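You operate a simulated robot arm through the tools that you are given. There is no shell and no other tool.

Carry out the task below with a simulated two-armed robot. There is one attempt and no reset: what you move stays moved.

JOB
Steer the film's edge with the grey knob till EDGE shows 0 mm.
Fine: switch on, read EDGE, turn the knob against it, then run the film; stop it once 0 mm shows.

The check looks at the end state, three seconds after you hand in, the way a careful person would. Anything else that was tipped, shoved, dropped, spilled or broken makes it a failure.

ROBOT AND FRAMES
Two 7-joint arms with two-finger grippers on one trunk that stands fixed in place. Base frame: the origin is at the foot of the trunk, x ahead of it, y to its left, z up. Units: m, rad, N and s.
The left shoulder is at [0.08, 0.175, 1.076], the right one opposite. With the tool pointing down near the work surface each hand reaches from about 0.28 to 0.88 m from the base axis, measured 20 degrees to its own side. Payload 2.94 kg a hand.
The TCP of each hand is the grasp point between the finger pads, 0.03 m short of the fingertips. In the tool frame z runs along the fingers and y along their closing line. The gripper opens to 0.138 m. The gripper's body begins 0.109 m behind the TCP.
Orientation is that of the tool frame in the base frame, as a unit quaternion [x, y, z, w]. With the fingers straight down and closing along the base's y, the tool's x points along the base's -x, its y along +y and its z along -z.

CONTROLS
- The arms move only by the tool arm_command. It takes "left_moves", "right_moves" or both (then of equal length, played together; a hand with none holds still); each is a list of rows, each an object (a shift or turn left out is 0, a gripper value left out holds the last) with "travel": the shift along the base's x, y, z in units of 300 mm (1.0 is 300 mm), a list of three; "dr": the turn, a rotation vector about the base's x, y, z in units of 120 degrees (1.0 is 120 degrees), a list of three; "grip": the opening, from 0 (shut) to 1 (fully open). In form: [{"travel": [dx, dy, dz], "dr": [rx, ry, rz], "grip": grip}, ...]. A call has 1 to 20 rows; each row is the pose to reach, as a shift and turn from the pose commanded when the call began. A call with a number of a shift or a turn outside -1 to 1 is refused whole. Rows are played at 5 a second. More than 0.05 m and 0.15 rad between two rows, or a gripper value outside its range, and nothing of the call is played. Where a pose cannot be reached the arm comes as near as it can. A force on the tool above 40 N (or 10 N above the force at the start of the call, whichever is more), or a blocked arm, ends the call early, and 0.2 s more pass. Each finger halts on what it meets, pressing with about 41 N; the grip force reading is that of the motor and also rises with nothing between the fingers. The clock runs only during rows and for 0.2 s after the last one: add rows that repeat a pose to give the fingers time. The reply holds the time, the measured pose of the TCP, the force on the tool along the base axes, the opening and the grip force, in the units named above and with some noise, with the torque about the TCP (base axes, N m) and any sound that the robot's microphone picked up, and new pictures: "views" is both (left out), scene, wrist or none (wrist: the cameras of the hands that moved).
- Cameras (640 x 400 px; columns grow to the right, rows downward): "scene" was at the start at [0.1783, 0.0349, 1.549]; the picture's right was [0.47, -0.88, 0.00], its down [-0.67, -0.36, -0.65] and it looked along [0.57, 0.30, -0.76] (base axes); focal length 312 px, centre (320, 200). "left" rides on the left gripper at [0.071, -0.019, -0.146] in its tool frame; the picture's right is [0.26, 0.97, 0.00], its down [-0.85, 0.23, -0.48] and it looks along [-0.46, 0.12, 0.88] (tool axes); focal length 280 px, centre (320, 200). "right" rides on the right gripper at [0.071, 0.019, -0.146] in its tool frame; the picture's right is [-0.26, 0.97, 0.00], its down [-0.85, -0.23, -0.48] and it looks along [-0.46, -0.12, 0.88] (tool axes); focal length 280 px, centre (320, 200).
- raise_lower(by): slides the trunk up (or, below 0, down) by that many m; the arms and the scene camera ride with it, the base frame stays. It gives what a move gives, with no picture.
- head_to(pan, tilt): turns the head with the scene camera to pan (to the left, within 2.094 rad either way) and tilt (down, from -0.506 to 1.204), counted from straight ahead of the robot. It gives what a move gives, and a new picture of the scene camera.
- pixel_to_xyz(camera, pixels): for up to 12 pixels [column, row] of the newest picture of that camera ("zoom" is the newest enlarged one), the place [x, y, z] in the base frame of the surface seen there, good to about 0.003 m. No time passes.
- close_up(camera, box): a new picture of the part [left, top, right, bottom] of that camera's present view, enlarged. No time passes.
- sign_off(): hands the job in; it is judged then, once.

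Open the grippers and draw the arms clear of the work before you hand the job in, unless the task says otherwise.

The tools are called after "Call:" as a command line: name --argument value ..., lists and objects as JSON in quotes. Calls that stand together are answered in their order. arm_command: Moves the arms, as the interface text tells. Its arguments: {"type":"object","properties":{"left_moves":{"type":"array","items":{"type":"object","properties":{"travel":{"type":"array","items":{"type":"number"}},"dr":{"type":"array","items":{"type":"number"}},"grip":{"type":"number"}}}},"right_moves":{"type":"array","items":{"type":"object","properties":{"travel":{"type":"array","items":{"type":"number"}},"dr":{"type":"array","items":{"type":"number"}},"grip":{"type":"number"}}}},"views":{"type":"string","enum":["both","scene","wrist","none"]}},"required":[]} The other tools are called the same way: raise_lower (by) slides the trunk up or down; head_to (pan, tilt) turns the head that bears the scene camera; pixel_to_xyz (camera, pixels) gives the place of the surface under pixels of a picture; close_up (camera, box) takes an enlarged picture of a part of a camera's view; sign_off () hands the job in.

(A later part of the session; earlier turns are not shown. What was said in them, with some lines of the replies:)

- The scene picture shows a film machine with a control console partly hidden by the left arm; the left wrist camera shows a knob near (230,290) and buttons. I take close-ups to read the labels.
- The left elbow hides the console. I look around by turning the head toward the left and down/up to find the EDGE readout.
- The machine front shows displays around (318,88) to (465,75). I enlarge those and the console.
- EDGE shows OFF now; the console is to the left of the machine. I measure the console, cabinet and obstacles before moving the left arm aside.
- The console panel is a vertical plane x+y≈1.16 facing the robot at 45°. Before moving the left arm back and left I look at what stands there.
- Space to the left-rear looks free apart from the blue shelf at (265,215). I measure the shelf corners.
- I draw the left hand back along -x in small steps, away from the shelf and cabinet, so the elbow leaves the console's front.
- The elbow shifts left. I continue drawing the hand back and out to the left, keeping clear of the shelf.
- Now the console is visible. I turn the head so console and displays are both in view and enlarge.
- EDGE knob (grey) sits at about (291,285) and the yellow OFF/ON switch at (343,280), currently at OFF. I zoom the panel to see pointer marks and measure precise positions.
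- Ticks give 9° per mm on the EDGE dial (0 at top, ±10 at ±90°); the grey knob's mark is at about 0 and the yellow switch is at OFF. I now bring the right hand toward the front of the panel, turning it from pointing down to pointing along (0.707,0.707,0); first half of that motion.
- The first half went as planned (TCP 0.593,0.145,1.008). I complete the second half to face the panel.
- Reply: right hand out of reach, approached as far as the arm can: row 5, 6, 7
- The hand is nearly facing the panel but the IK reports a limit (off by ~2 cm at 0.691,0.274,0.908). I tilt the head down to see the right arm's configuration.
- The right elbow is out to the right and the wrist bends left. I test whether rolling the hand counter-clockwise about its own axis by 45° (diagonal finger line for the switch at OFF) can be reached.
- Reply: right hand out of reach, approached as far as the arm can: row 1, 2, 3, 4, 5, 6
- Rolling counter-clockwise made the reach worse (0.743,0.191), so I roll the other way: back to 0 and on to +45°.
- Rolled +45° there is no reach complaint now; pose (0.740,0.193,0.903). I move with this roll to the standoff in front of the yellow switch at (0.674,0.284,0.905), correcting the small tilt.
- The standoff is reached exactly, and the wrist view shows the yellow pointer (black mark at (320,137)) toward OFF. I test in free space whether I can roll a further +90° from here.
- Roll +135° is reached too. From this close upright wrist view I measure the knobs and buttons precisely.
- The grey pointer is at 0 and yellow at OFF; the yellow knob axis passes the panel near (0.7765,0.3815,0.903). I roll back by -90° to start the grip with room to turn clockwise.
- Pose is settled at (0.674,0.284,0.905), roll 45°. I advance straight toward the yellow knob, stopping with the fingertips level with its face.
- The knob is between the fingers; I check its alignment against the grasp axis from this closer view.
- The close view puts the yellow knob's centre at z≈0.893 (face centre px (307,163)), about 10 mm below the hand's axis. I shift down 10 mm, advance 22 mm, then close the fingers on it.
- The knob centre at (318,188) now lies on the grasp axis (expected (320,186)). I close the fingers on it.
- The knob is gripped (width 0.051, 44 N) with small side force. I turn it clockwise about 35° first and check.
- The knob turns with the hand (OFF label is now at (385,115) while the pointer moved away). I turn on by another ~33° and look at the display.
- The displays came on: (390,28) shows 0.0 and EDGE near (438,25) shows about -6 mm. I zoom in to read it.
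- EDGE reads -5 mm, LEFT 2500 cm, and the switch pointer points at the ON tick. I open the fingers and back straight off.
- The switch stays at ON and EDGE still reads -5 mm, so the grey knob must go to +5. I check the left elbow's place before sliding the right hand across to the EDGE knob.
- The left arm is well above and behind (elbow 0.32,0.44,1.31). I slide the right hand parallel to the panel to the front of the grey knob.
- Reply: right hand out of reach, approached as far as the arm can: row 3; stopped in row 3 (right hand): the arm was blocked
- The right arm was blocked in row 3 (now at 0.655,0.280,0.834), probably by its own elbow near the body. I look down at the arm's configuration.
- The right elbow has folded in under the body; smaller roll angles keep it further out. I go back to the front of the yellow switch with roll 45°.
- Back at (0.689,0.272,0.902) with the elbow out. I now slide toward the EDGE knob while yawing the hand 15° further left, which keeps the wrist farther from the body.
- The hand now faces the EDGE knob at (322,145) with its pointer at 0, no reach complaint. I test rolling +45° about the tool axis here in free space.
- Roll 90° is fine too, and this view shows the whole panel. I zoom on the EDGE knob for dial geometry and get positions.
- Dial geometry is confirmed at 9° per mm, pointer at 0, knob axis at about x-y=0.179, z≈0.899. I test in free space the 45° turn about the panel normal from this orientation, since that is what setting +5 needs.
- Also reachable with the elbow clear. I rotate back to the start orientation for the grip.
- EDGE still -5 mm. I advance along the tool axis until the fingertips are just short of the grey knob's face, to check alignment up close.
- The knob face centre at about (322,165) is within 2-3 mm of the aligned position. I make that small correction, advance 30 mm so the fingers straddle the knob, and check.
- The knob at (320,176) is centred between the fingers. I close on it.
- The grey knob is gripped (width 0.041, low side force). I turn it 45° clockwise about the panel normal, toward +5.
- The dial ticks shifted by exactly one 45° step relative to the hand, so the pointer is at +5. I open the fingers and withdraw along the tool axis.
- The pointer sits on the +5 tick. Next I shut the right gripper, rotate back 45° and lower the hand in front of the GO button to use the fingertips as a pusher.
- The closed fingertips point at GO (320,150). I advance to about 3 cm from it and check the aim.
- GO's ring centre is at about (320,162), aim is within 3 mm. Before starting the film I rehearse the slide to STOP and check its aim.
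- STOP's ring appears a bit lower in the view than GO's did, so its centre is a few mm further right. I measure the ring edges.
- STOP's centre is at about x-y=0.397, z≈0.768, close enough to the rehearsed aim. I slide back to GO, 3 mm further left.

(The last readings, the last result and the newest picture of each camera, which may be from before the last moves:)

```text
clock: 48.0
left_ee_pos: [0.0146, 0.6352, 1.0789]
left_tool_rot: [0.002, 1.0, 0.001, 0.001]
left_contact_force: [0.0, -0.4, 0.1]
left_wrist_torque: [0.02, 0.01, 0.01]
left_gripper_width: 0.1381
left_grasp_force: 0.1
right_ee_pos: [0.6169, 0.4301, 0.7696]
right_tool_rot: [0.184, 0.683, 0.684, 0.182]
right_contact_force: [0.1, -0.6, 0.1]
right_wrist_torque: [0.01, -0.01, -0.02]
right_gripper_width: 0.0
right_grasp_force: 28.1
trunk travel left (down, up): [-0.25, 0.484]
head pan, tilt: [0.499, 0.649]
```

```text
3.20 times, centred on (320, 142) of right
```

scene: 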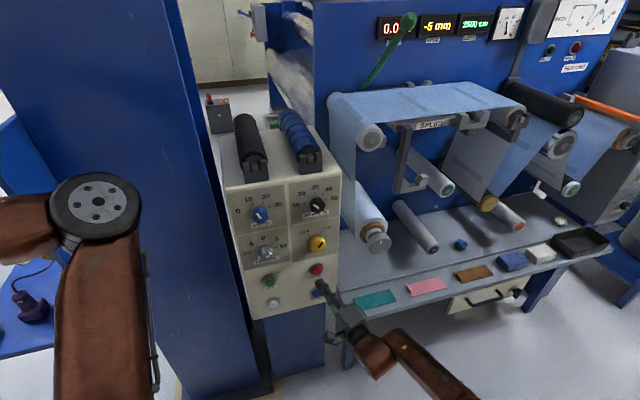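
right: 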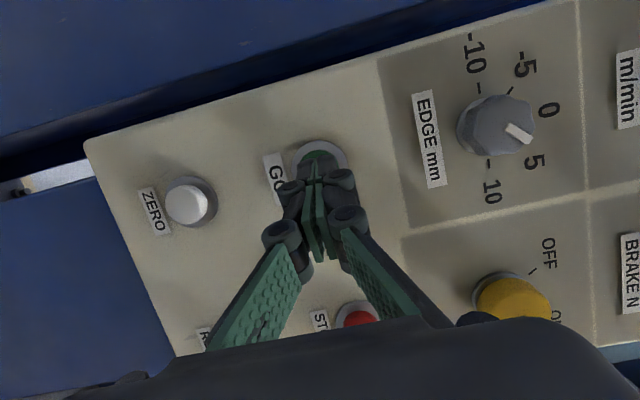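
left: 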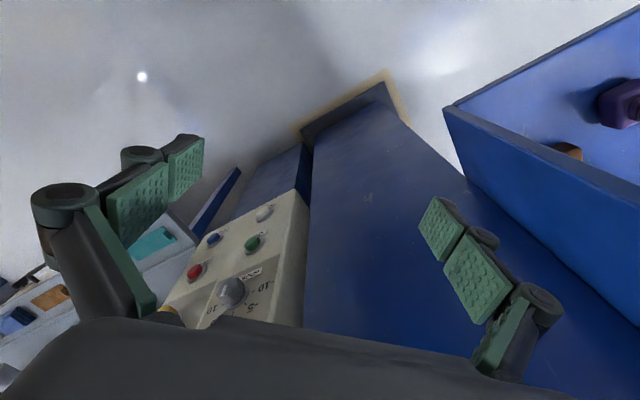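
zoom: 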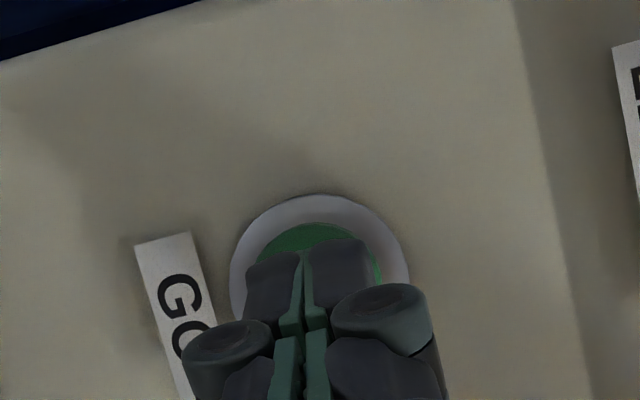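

The fingertips are aimed at GO. I push straight in along the panel normal until just past the button face.

Call:
arm_command --right_moves '[{"travel": [0.035, 0.035, 0]}, {"travel": [0.065, 0.065, 0]}, {"travel": [0.078, 0.078, 0]}, {"travel": [0.084, 0.084, 0]}]'

Call:
close_up --camera "scene" --box '[370, 0, 610, 80]'

```text
clock: 49.0
left_ee_pos: [0.0165, 0.6351, 1.0782]
left_tool_rot: [0.0, 1.0, -0.001, 0.0]
left_contact_force: [-0.3, 1.2, -0.5]
left_wrist_torque: [-0.01, -0.01, -0.04]
left_gripper_width: 0.1381
left_grasp_force: 0.0
right_ee_pos: [0.6404, 0.4574, 0.7688]
right_tool_rot: [0.184, 0.683, 0.683, 0.181]
right_contact_force: [0.1, 0.0, -0.6]
right_wrist_torque: [0.02, -0.02, 0.0]
right_gripper_width: 0.006
right_grasp_force: 28.3
trunk travel left (down, up): [-0.25, 0.484]
head pan, tilt: [0.499, 0.649]
```

scene: 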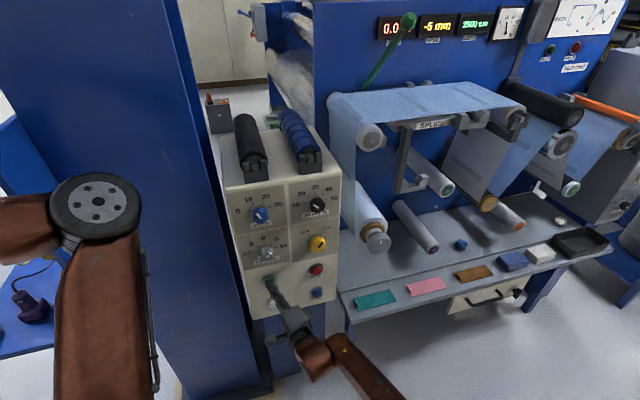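
right: 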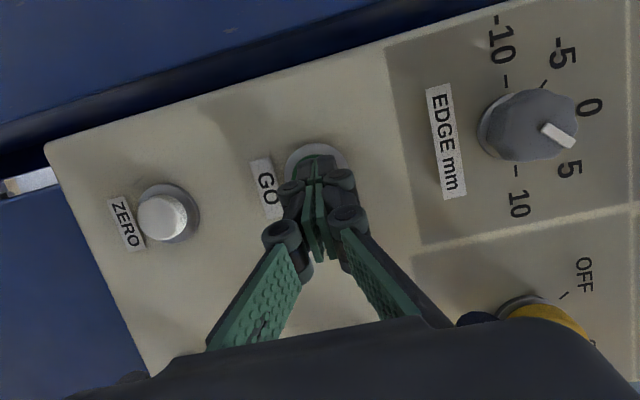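

```text
2.67 times, centred on (490, 40) of scene
```

zoom: 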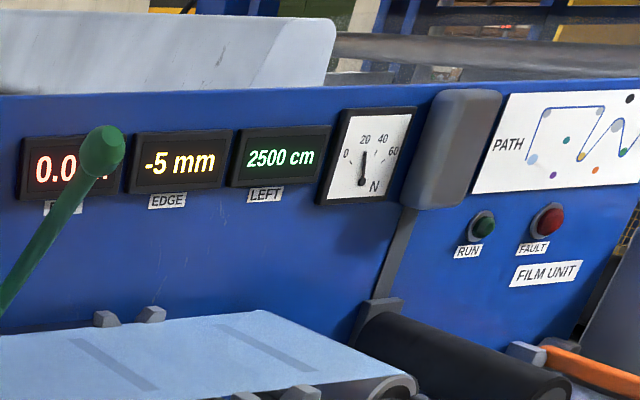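

No force yet and the machine is not running; RUN is dark. I push further in 2-3 mm steps.

Call:
arm_command --right_moves '[{"travel": [0.006, 0.006, 0], "grip": 0.0}, {"travel": [0.012, 0.012, 0]}]'

Call:
close_up --camera "scene" --box '[370, 0, 610, 80]'

Call:
close_up --camera "right" --box '[220, 80, 420, 205]'

```text
clock: 49.6
left_ee_pos: [0.0157, 0.6349, 1.0801]
left_tool_rot: [0.0, 1.0, 0.0, 0.0]
left_contact_force: [-0.6, 0.7, 0.3]
left_wrist_torque: [0.0, 0.03, 0.0]
left_gripper_width: 0.1379
left_grasp_force: 0.1
right_ee_pos: [0.6455, 0.4596, 0.7694]
right_tool_rot: [0.184, 0.682, 0.684, 0.181]
right_contact_force: [-3.7, -3.9, -1.5]
right_wrist_torque: [0.04, 0.02, -0.07]
right_gripper_width: 0.006
right_grasp_force: 28.5
trunk travel left (down, up): [-0.25, 0.484]
head pan, tilt: [0.499, 0.649]
heard: click
```

scene: 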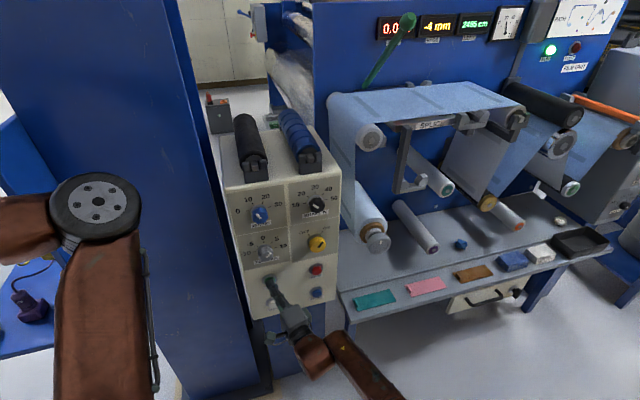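
right: 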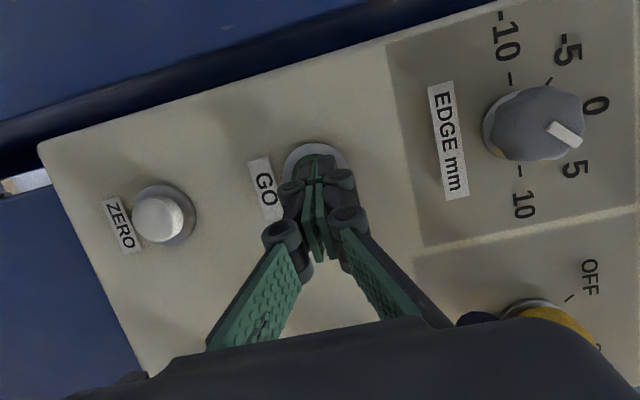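

```text
2.67 times, centred on (490, 40) of scene
```

zoom: 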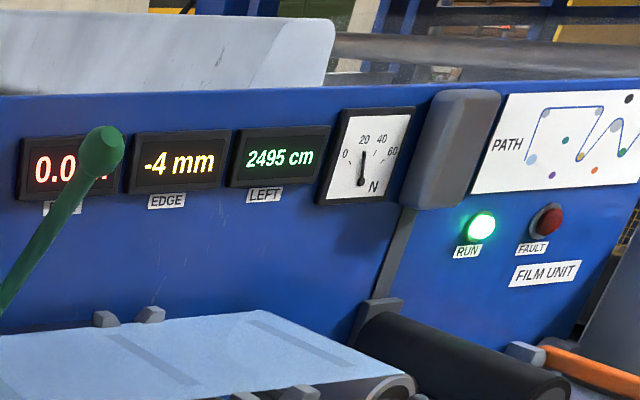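

```text
3.20 times, centred on (320, 142) of right
```

zoom: 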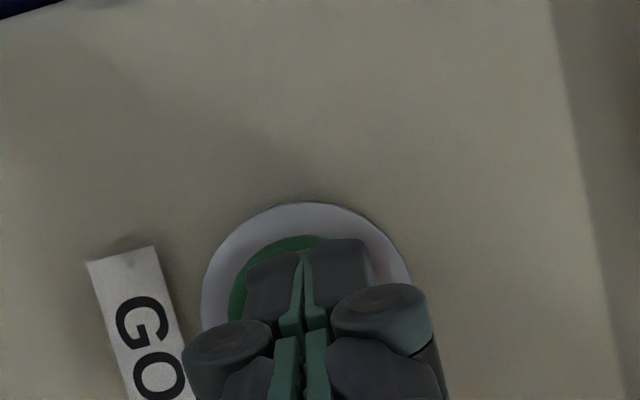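

Click heard, RUN is lit, EDGE already -4 mm. I retreat and slide to the STOP hover while the film runs.

Call:
arm_command --right_moves '[{"travel": [-0.06, -0.06, 0]}, {"travel": [-0.016, -0.176, 0.001]}, {"travel": [0.094, -0.286, 0.002]}, {"travel": [0.204, -0.396, 0.002]}, {"travel": [0.257, -0.454, 0.0]}]'

Call:
close_up --camera "scene" --box '[370, 0, 610, 80]'

Call:
close_up --camera "right" --box '[220, 80, 420, 205]'

```text
clock: 50.8
left_ee_pos: [0.0166, 0.6351, 1.0801]
left_tool_rot: [0.0, 1.0, 0.0, 0.0]
left_contact_force: [0.6, 0.0, -0.6]
left_wrist_torque: [-0.01, 0.03, 0.01]
left_gripper_width: 0.1378
left_grasp_force: 0.1
right_ee_pos: [0.7236, 0.3205, 0.7709]
right_tool_rot: [0.184, 0.683, 0.683, 0.182]
right_contact_force: [0.2, -0.4, 0.8]
right_wrist_torque: [-0.03, -0.03, 0.02]
right_gripper_width: 0.0001
right_grasp_force: 28.4
trunk travel left (down, up): [-0.25, 0.484]
head pan, tilt: [0.499, 0.649]
```

scene: 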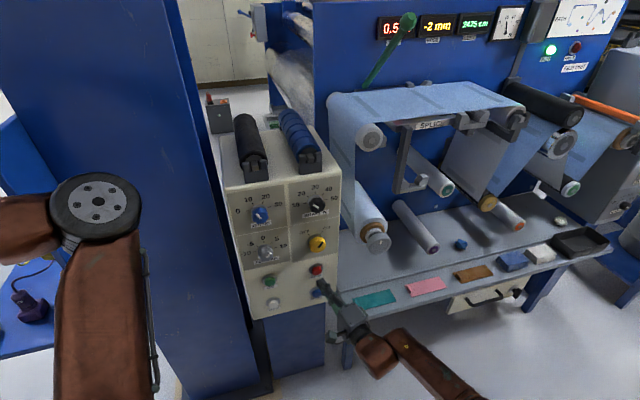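
right: 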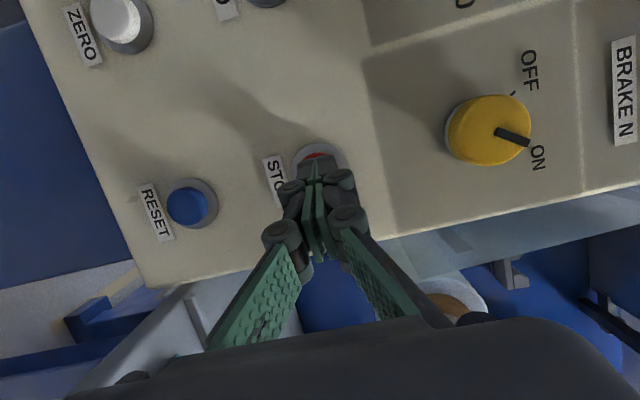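

```text
2.67 times, centred on (490, 40) of scene
```

zoom: 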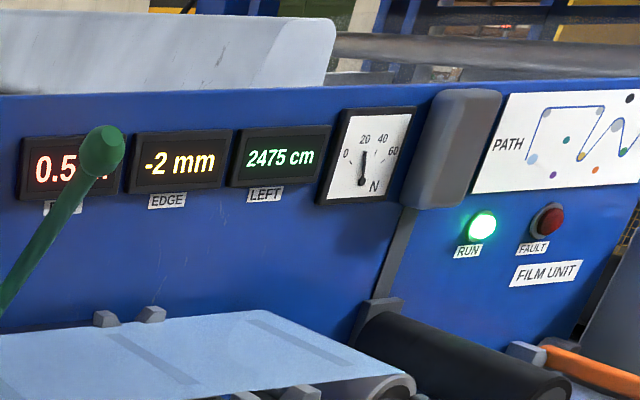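

```text
3.20 times, centred on (320, 142) of right
```

zoom: 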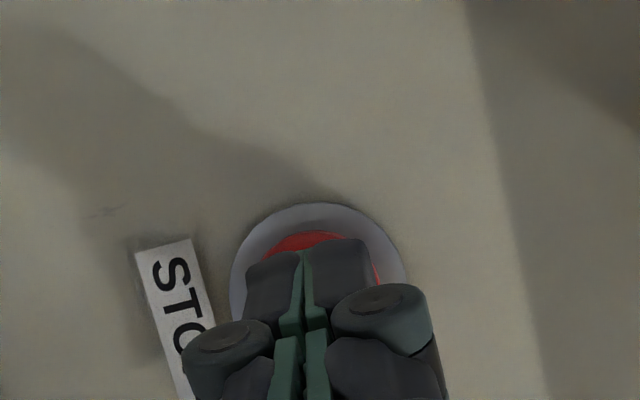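

EDGE is -2 mm at LEFT 2475 cm and closing; STOP is aimed at well. I move the fingertips to about 1 cm from STOP and keep watching.

Call:
arm_command --right_moves '[{"travel": [0.025, 0.025, 0]}, {"travel": [0.05, 0.05, 0]}, {"travel": [0.05, 0.05, 0]}]'

Call:
close_up --camera "scene" --box '[370, 0, 610, 80]'

```text
clock: 51.6
left_ee_pos: [0.0164, 0.6349, 1.0793]
left_tool_rot: [0.0, 1.0, 0.0, 0.0]
left_contact_force: [0.2, 0.2, 0.3]
left_wrist_torque: [0.03, -0.02, 0.03]
left_gripper_width: 0.1382
left_grasp_force: 0.0
right_ee_pos: [0.739, 0.3367, 0.7701]
right_tool_rot: [0.185, 0.683, 0.683, 0.182]
right_contact_force: [0.3, 0.1, -0.4]
right_wrist_torque: [0.01, -0.01, 0.03]
right_gripper_width: 0.0
right_grasp_force: 28.5
trunk travel left (down, up): [-0.25, 0.484]
head pan, tilt: [0.499, 0.649]
```

scene: 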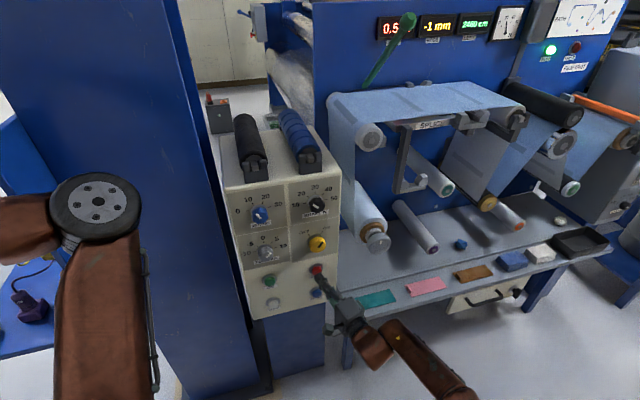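
right: 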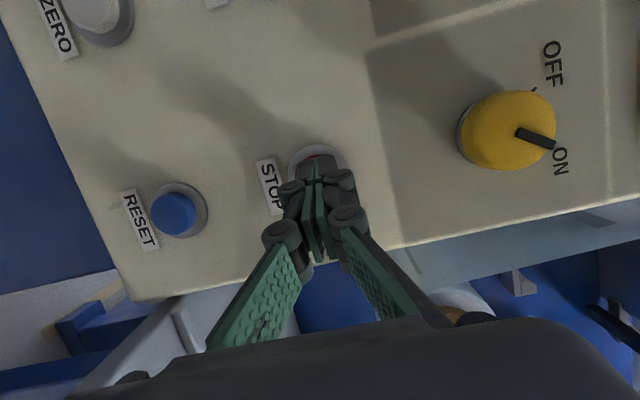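

```text
2.67 times, centred on (490, 40) of scene
```

zoom: 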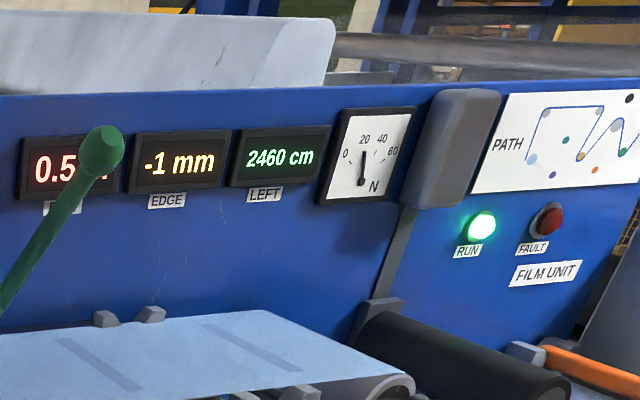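

EDGE is -1 mm at 2460 cm. I hold for a moment and watch.

Call:
arm_command --right_moves '[{"travel": [0, 0, 0]}, {"travel": [0, 0, 0]}]' --views "scene"

Call:
close_up --camera "scene" --box '[370, 0, 610, 80]'

```text
clock: 52.2
left_ee_pos: [0.0158, 0.636, 1.0781]
left_tool_rot: [0.001, 1.0, -0.001, 0.0]
left_contact_force: [-0.1, 0.8, -0.6]
left_wrist_torque: [-0.05, 0.01, -0.03]
left_gripper_width: 0.138
left_grasp_force: 0.1
right_ee_pos: [0.739, 0.3377, 0.7692]
right_tool_rot: [0.183, 0.683, 0.683, 0.182]
right_contact_force: [0.5, -0.4, -1.1]
right_wrist_torque: [-0.01, 0.03, 0.02]
right_gripper_width: 0.0
right_grasp_force: 28.4
trunk travel left (down, up): [-0.25, 0.484]
head pan, tilt: [0.499, 0.649]
```

scene: 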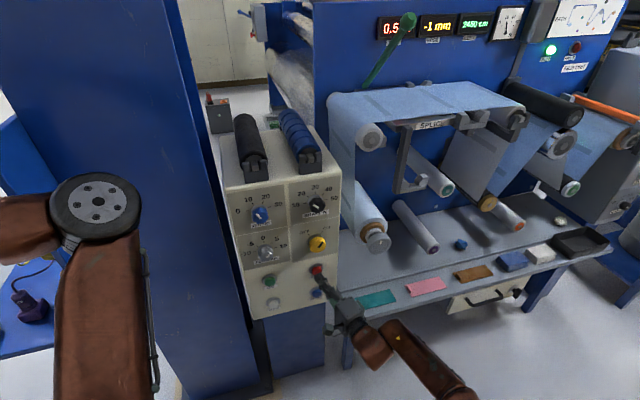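

```text
2.67 times, centred on (490, 40) of scene
```

zoom: 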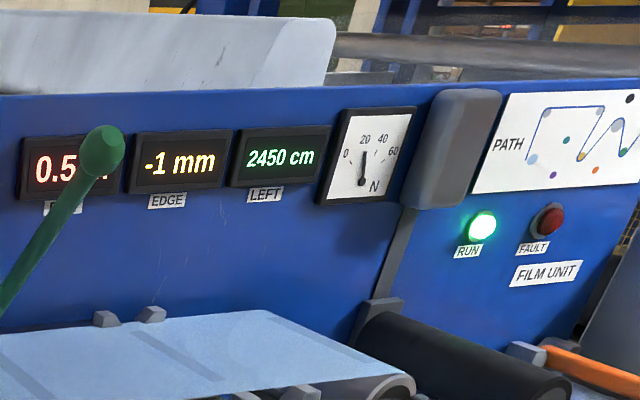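

Still -1 mm at 2450 cm; I hold on a little more.

Call:
arm_command --right_moves '[{"travel": [0, 0, 0]}, {"travel": [0, 0, 0]}, {"travel": [0, 0, 0]}]' --views "scene"

Call:
close_up --camera "scene" --box '[370, 0, 610, 80]'

```text
clock: 53.0
left_ee_pos: [0.016, 0.635, 1.0789]
left_tool_rot: [0.0, 1.0, 0.0, -0.001]
left_contact_force: [0.1, 0.0, 0.0]
left_wrist_torque: [0.02, -0.01, 0.05]
left_gripper_width: 0.1379
left_grasp_force: 0.1
right_ee_pos: [0.7391, 0.3371, 0.7699]
right_tool_rot: [0.184, 0.683, 0.683, 0.182]
right_contact_force: [0.0, -0.3, 0.0]
right_wrist_torque: [-0.04, -0.01, -0.01]
right_gripper_width: 0.0002
right_grasp_force: 28.2
trunk travel left (down, up): [-0.25, 0.484]
head pan, tilt: [0.499, 0.649]
```

scene: 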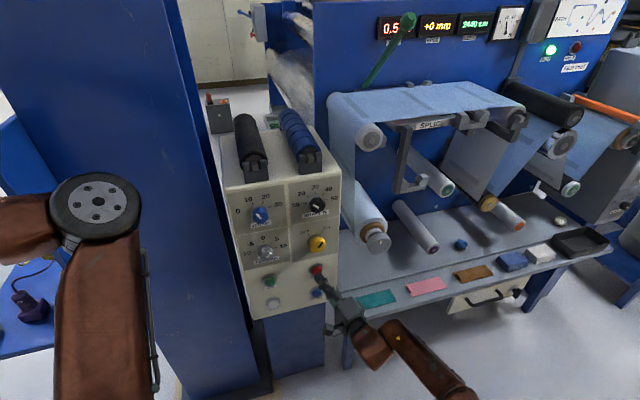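

```text
2.67 times, centred on (490, 40) of scene
```

zoom: 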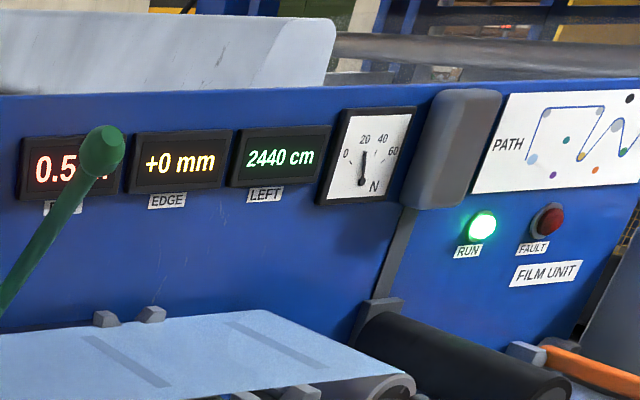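

EDGE shows +0 mm at 2440 cm. I press STOP now.

Call:
arm_command --right_moves '[{"travel": [0.03, 0.03, 0]}, {"travel": [0.046, 0.046, 0]}, {"travel": [0.05, 0.05, 0]}]'

Call:
close_up --camera "scene" --box '[370, 0, 610, 80]'

```text
clock: 53.8
left_ee_pos: [0.0159, 0.6354, 1.0788]
left_tool_rot: [0.0, 1.0, 0.0, -0.001]
left_contact_force: [-0.2, 0.4, -0.3]
left_wrist_torque: [-0.03, 0.01, 0.01]
left_gripper_width: 0.1379
left_grasp_force: 0.0
right_ee_pos: [0.7527, 0.3524, 0.7699]
right_tool_rot: [0.183, 0.683, 0.684, 0.181]
right_contact_force: [-5.5, -2.8, 1.1]
right_wrist_torque: [-0.03, 0.02, 0.03]
right_gripper_width: 0.006
right_grasp_force: 29.1
trunk travel left (down, up): [-0.25, 0.484]
head pan, tilt: [0.499, 0.649]
heard: click
```

scene: 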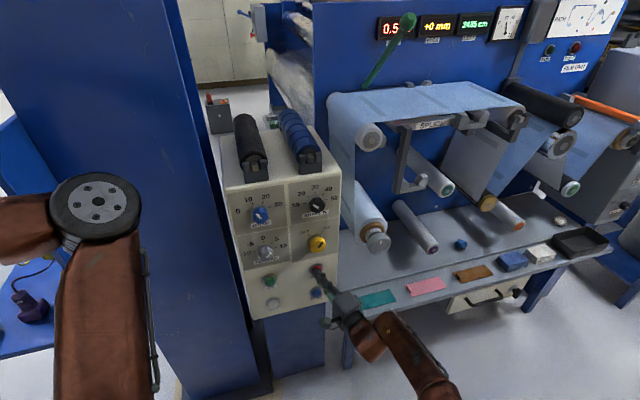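
right: 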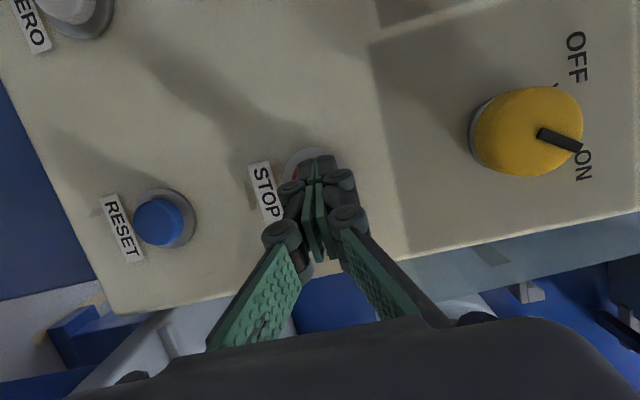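

```text
2.67 times, centred on (490, 40) of scene
```

zoom: 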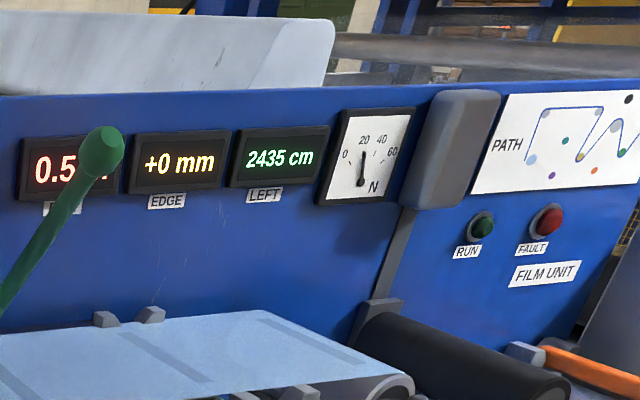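

Click heard, RUN went dark, EDGE reads +0 mm at 2435 cm. I withdraw the hand from the panel and then open the gripper.

Call:
arm_command --right_moves '[{"travel": [-0.05, -0.05, 0]}, {"travel": [-0.1, -0.13, 0.05]}, {"travel": [-0.16, -0.25, 0.1]}, {"travel": [-0.2, -0.37, 0.17]}, {"travel": [-0.233, -0.48, 0.25]}, {"travel": [-0.233, -0.48, 0.25], "grip": 0.6}, {"travel": [-0.233, -0.48, 0.25], "grip": 0.6}, {"travel": [-0.233, -0.48, 0.25], "grip": 0.6}]'

Call:
close_up --camera "scene" --box '[370, 0, 610, 80]'

Call:
close_up --camera "scene" --box '[220, 180, 380, 310]'

```text
clock: 55.6
left_ee_pos: [0.0151, 0.6356, 1.0782]
left_tool_rot: [0.0, 1.0, 0.0, 0.0]
left_contact_force: [0.5, 0.2, -0.8]
left_wrist_torque: [0.01, -0.01, 0.0]
left_gripper_width: 0.1378
left_grasp_force: 0.2
right_ee_pos: [0.6812, 0.2078, 0.8441]
right_tool_rot: [0.184, 0.683, 0.683, 0.182]
right_contact_force: [1.1, 0.1, 0.8]
right_wrist_torque: [0.02, -0.01, 0.03]
right_gripper_width: 0.0709
right_grasp_force: 0.0
trunk travel left (down, up): [-0.25, 0.484]
head pan, tilt: [0.499, 0.649]
```

scene: 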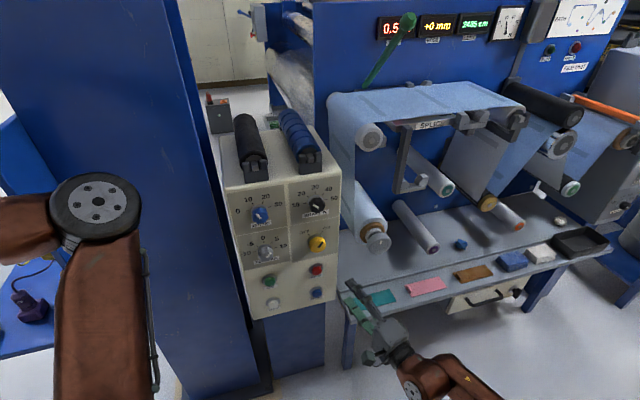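
right: 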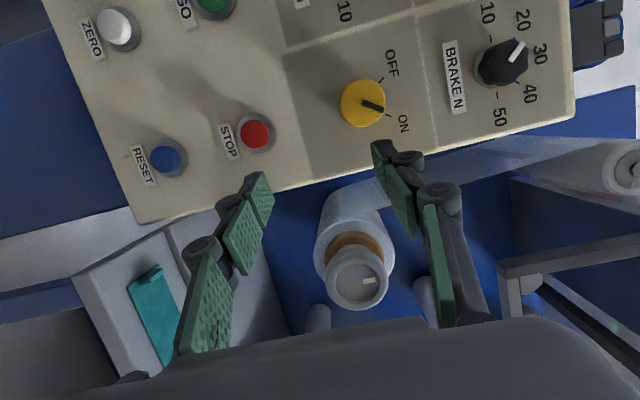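

```text
2.67 times, centred on (490, 40) of scene
```

zoom: 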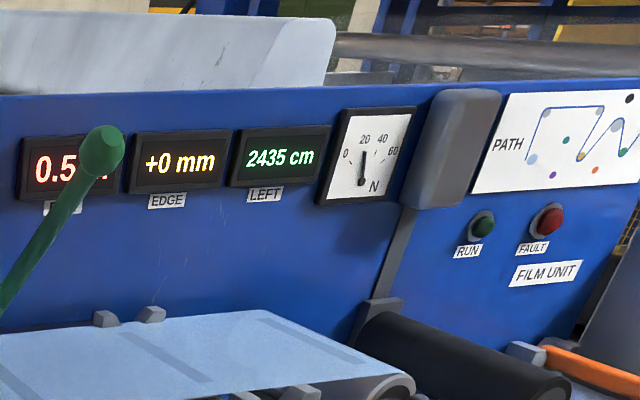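

```text
3.08 times, centred on (300, 245) of scene
```

zoom: 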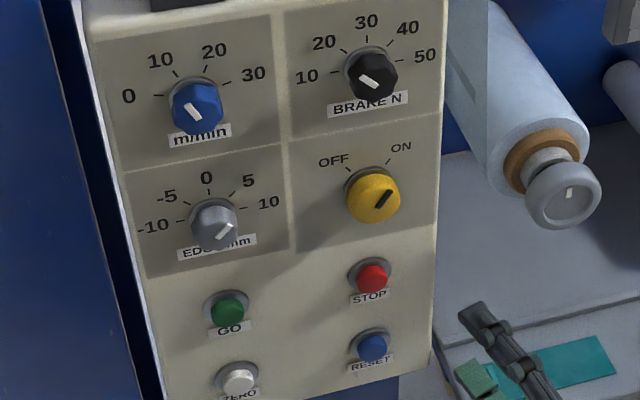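

EDGE holds +0 mm, RUN is dark, the switch is ON and the other controls are unchanged. I draw the right hand further back from the work and open the gripper fully.

Call:
arm_command --right_moves '[{"travel": [-0.06, -0.11, 0.06], "dr": [0, 0, -0.05], "grip": 0.6}, {"travel": [-0.12, -0.22, 0.12], "dr": [0, 0, -0.1]}, {"travel": [-0.18, -0.33, 0.18], "dr": [0, 0, -0.15]}, {"travel": [-0.24, -0.44, 0.24], "dr": [0, 0, -0.2]}, {"travel": [-0.3, -0.55, 0.3], "dr": [0, 0, -0.25], "grip": 1.0}, {"travel": [-0.3, -0.55, 0.3], "dr": [0, 0, -0.25], "grip": 1.0}, {"travel": [-0.3, -0.55, 0.3], "dr": [0, 0, -0.25], "grip": 1.0}, {"travel": [-0.3, -0.55, 0.3], "dr": [0, 0, -0.25], "grip": 1.0}]'

Call:
close_up --camera "scene" --box '[370, 0, 610, 80]'

```text
clock: 57.4
left_ee_pos: [0.0146, 0.6346, 1.0802]
left_tool_rot: [0.0, 1.0, -0.001, 0.0]
left_contact_force: [0.8, 0.6, 0.0]
left_wrist_torque: [-0.01, 0.03, -0.02]
left_gripper_width: 0.1381
left_grasp_force: 0.1
right_ee_pos: [0.5912, 0.0421, 0.9351]
right_tool_rot: [0.354, 0.612, 0.613, 0.353]
right_contact_force: [-0.1, -0.5, 0.4]
right_wrist_torque: [0.0, -0.03, -0.01]
right_gripper_width: 0.1378
right_grasp_force: 0.1
trunk travel left (down, up): [-0.25, 0.484]
head pan, tilt: [0.499, 0.649]
```

scene: 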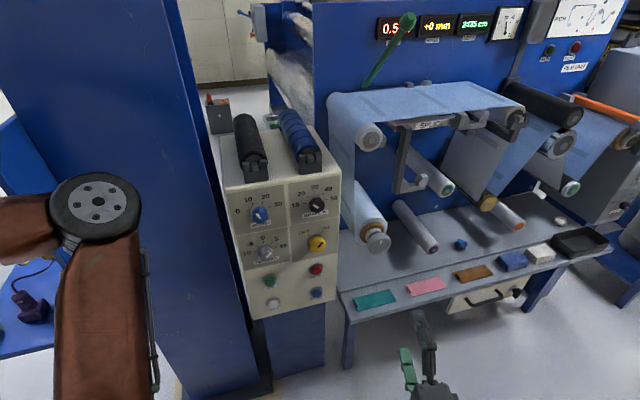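
right: 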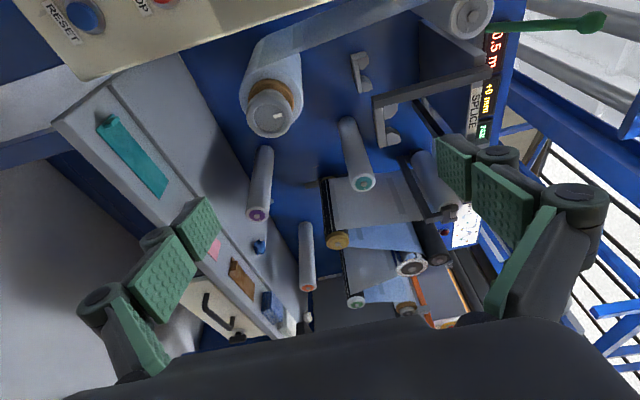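

```text
2.67 times, centred on (490, 40) of scene
```

zoom: 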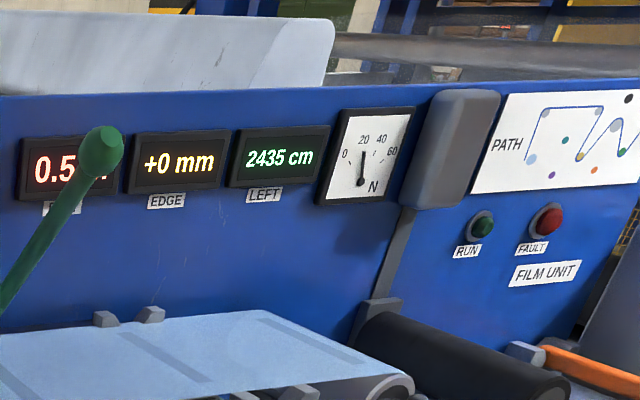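

The film is stopped, EDGE steadily shows +0 mm, both grippers are open and clear of the machine, and nothing else was moved. I hand the job in.

Call:
sign_off

```text
The job is handed in.
```

The film is stopped and EDGE reads +0 mm. It held there from the stop until I handed the job in.

- **Steering:** With the switch on, EDGE read -5 mm, so I turned the grey knob to +5 and ran the film. It ran about 65 cm (LEFT went from 2500 to 2435 cm) before I pressed STOP.
- **Accuracy:** The display only shows whole millimetres. From how the reading was closing in, I estimate the true edge is still about 0.3 mm short of zero.
- **Left as is:** The yellow switch is still ON and the grey knob is at +5. The speed and brake knobs were not touched, and RUN and FAULT are dark.
- **Arms:** Both grippers are open and clear of the machine, and nothing else was shoved or dropped. The right arm was blocked once well clear of the panel while I moved it across; I think it met its own body. I backed it off and took another path.
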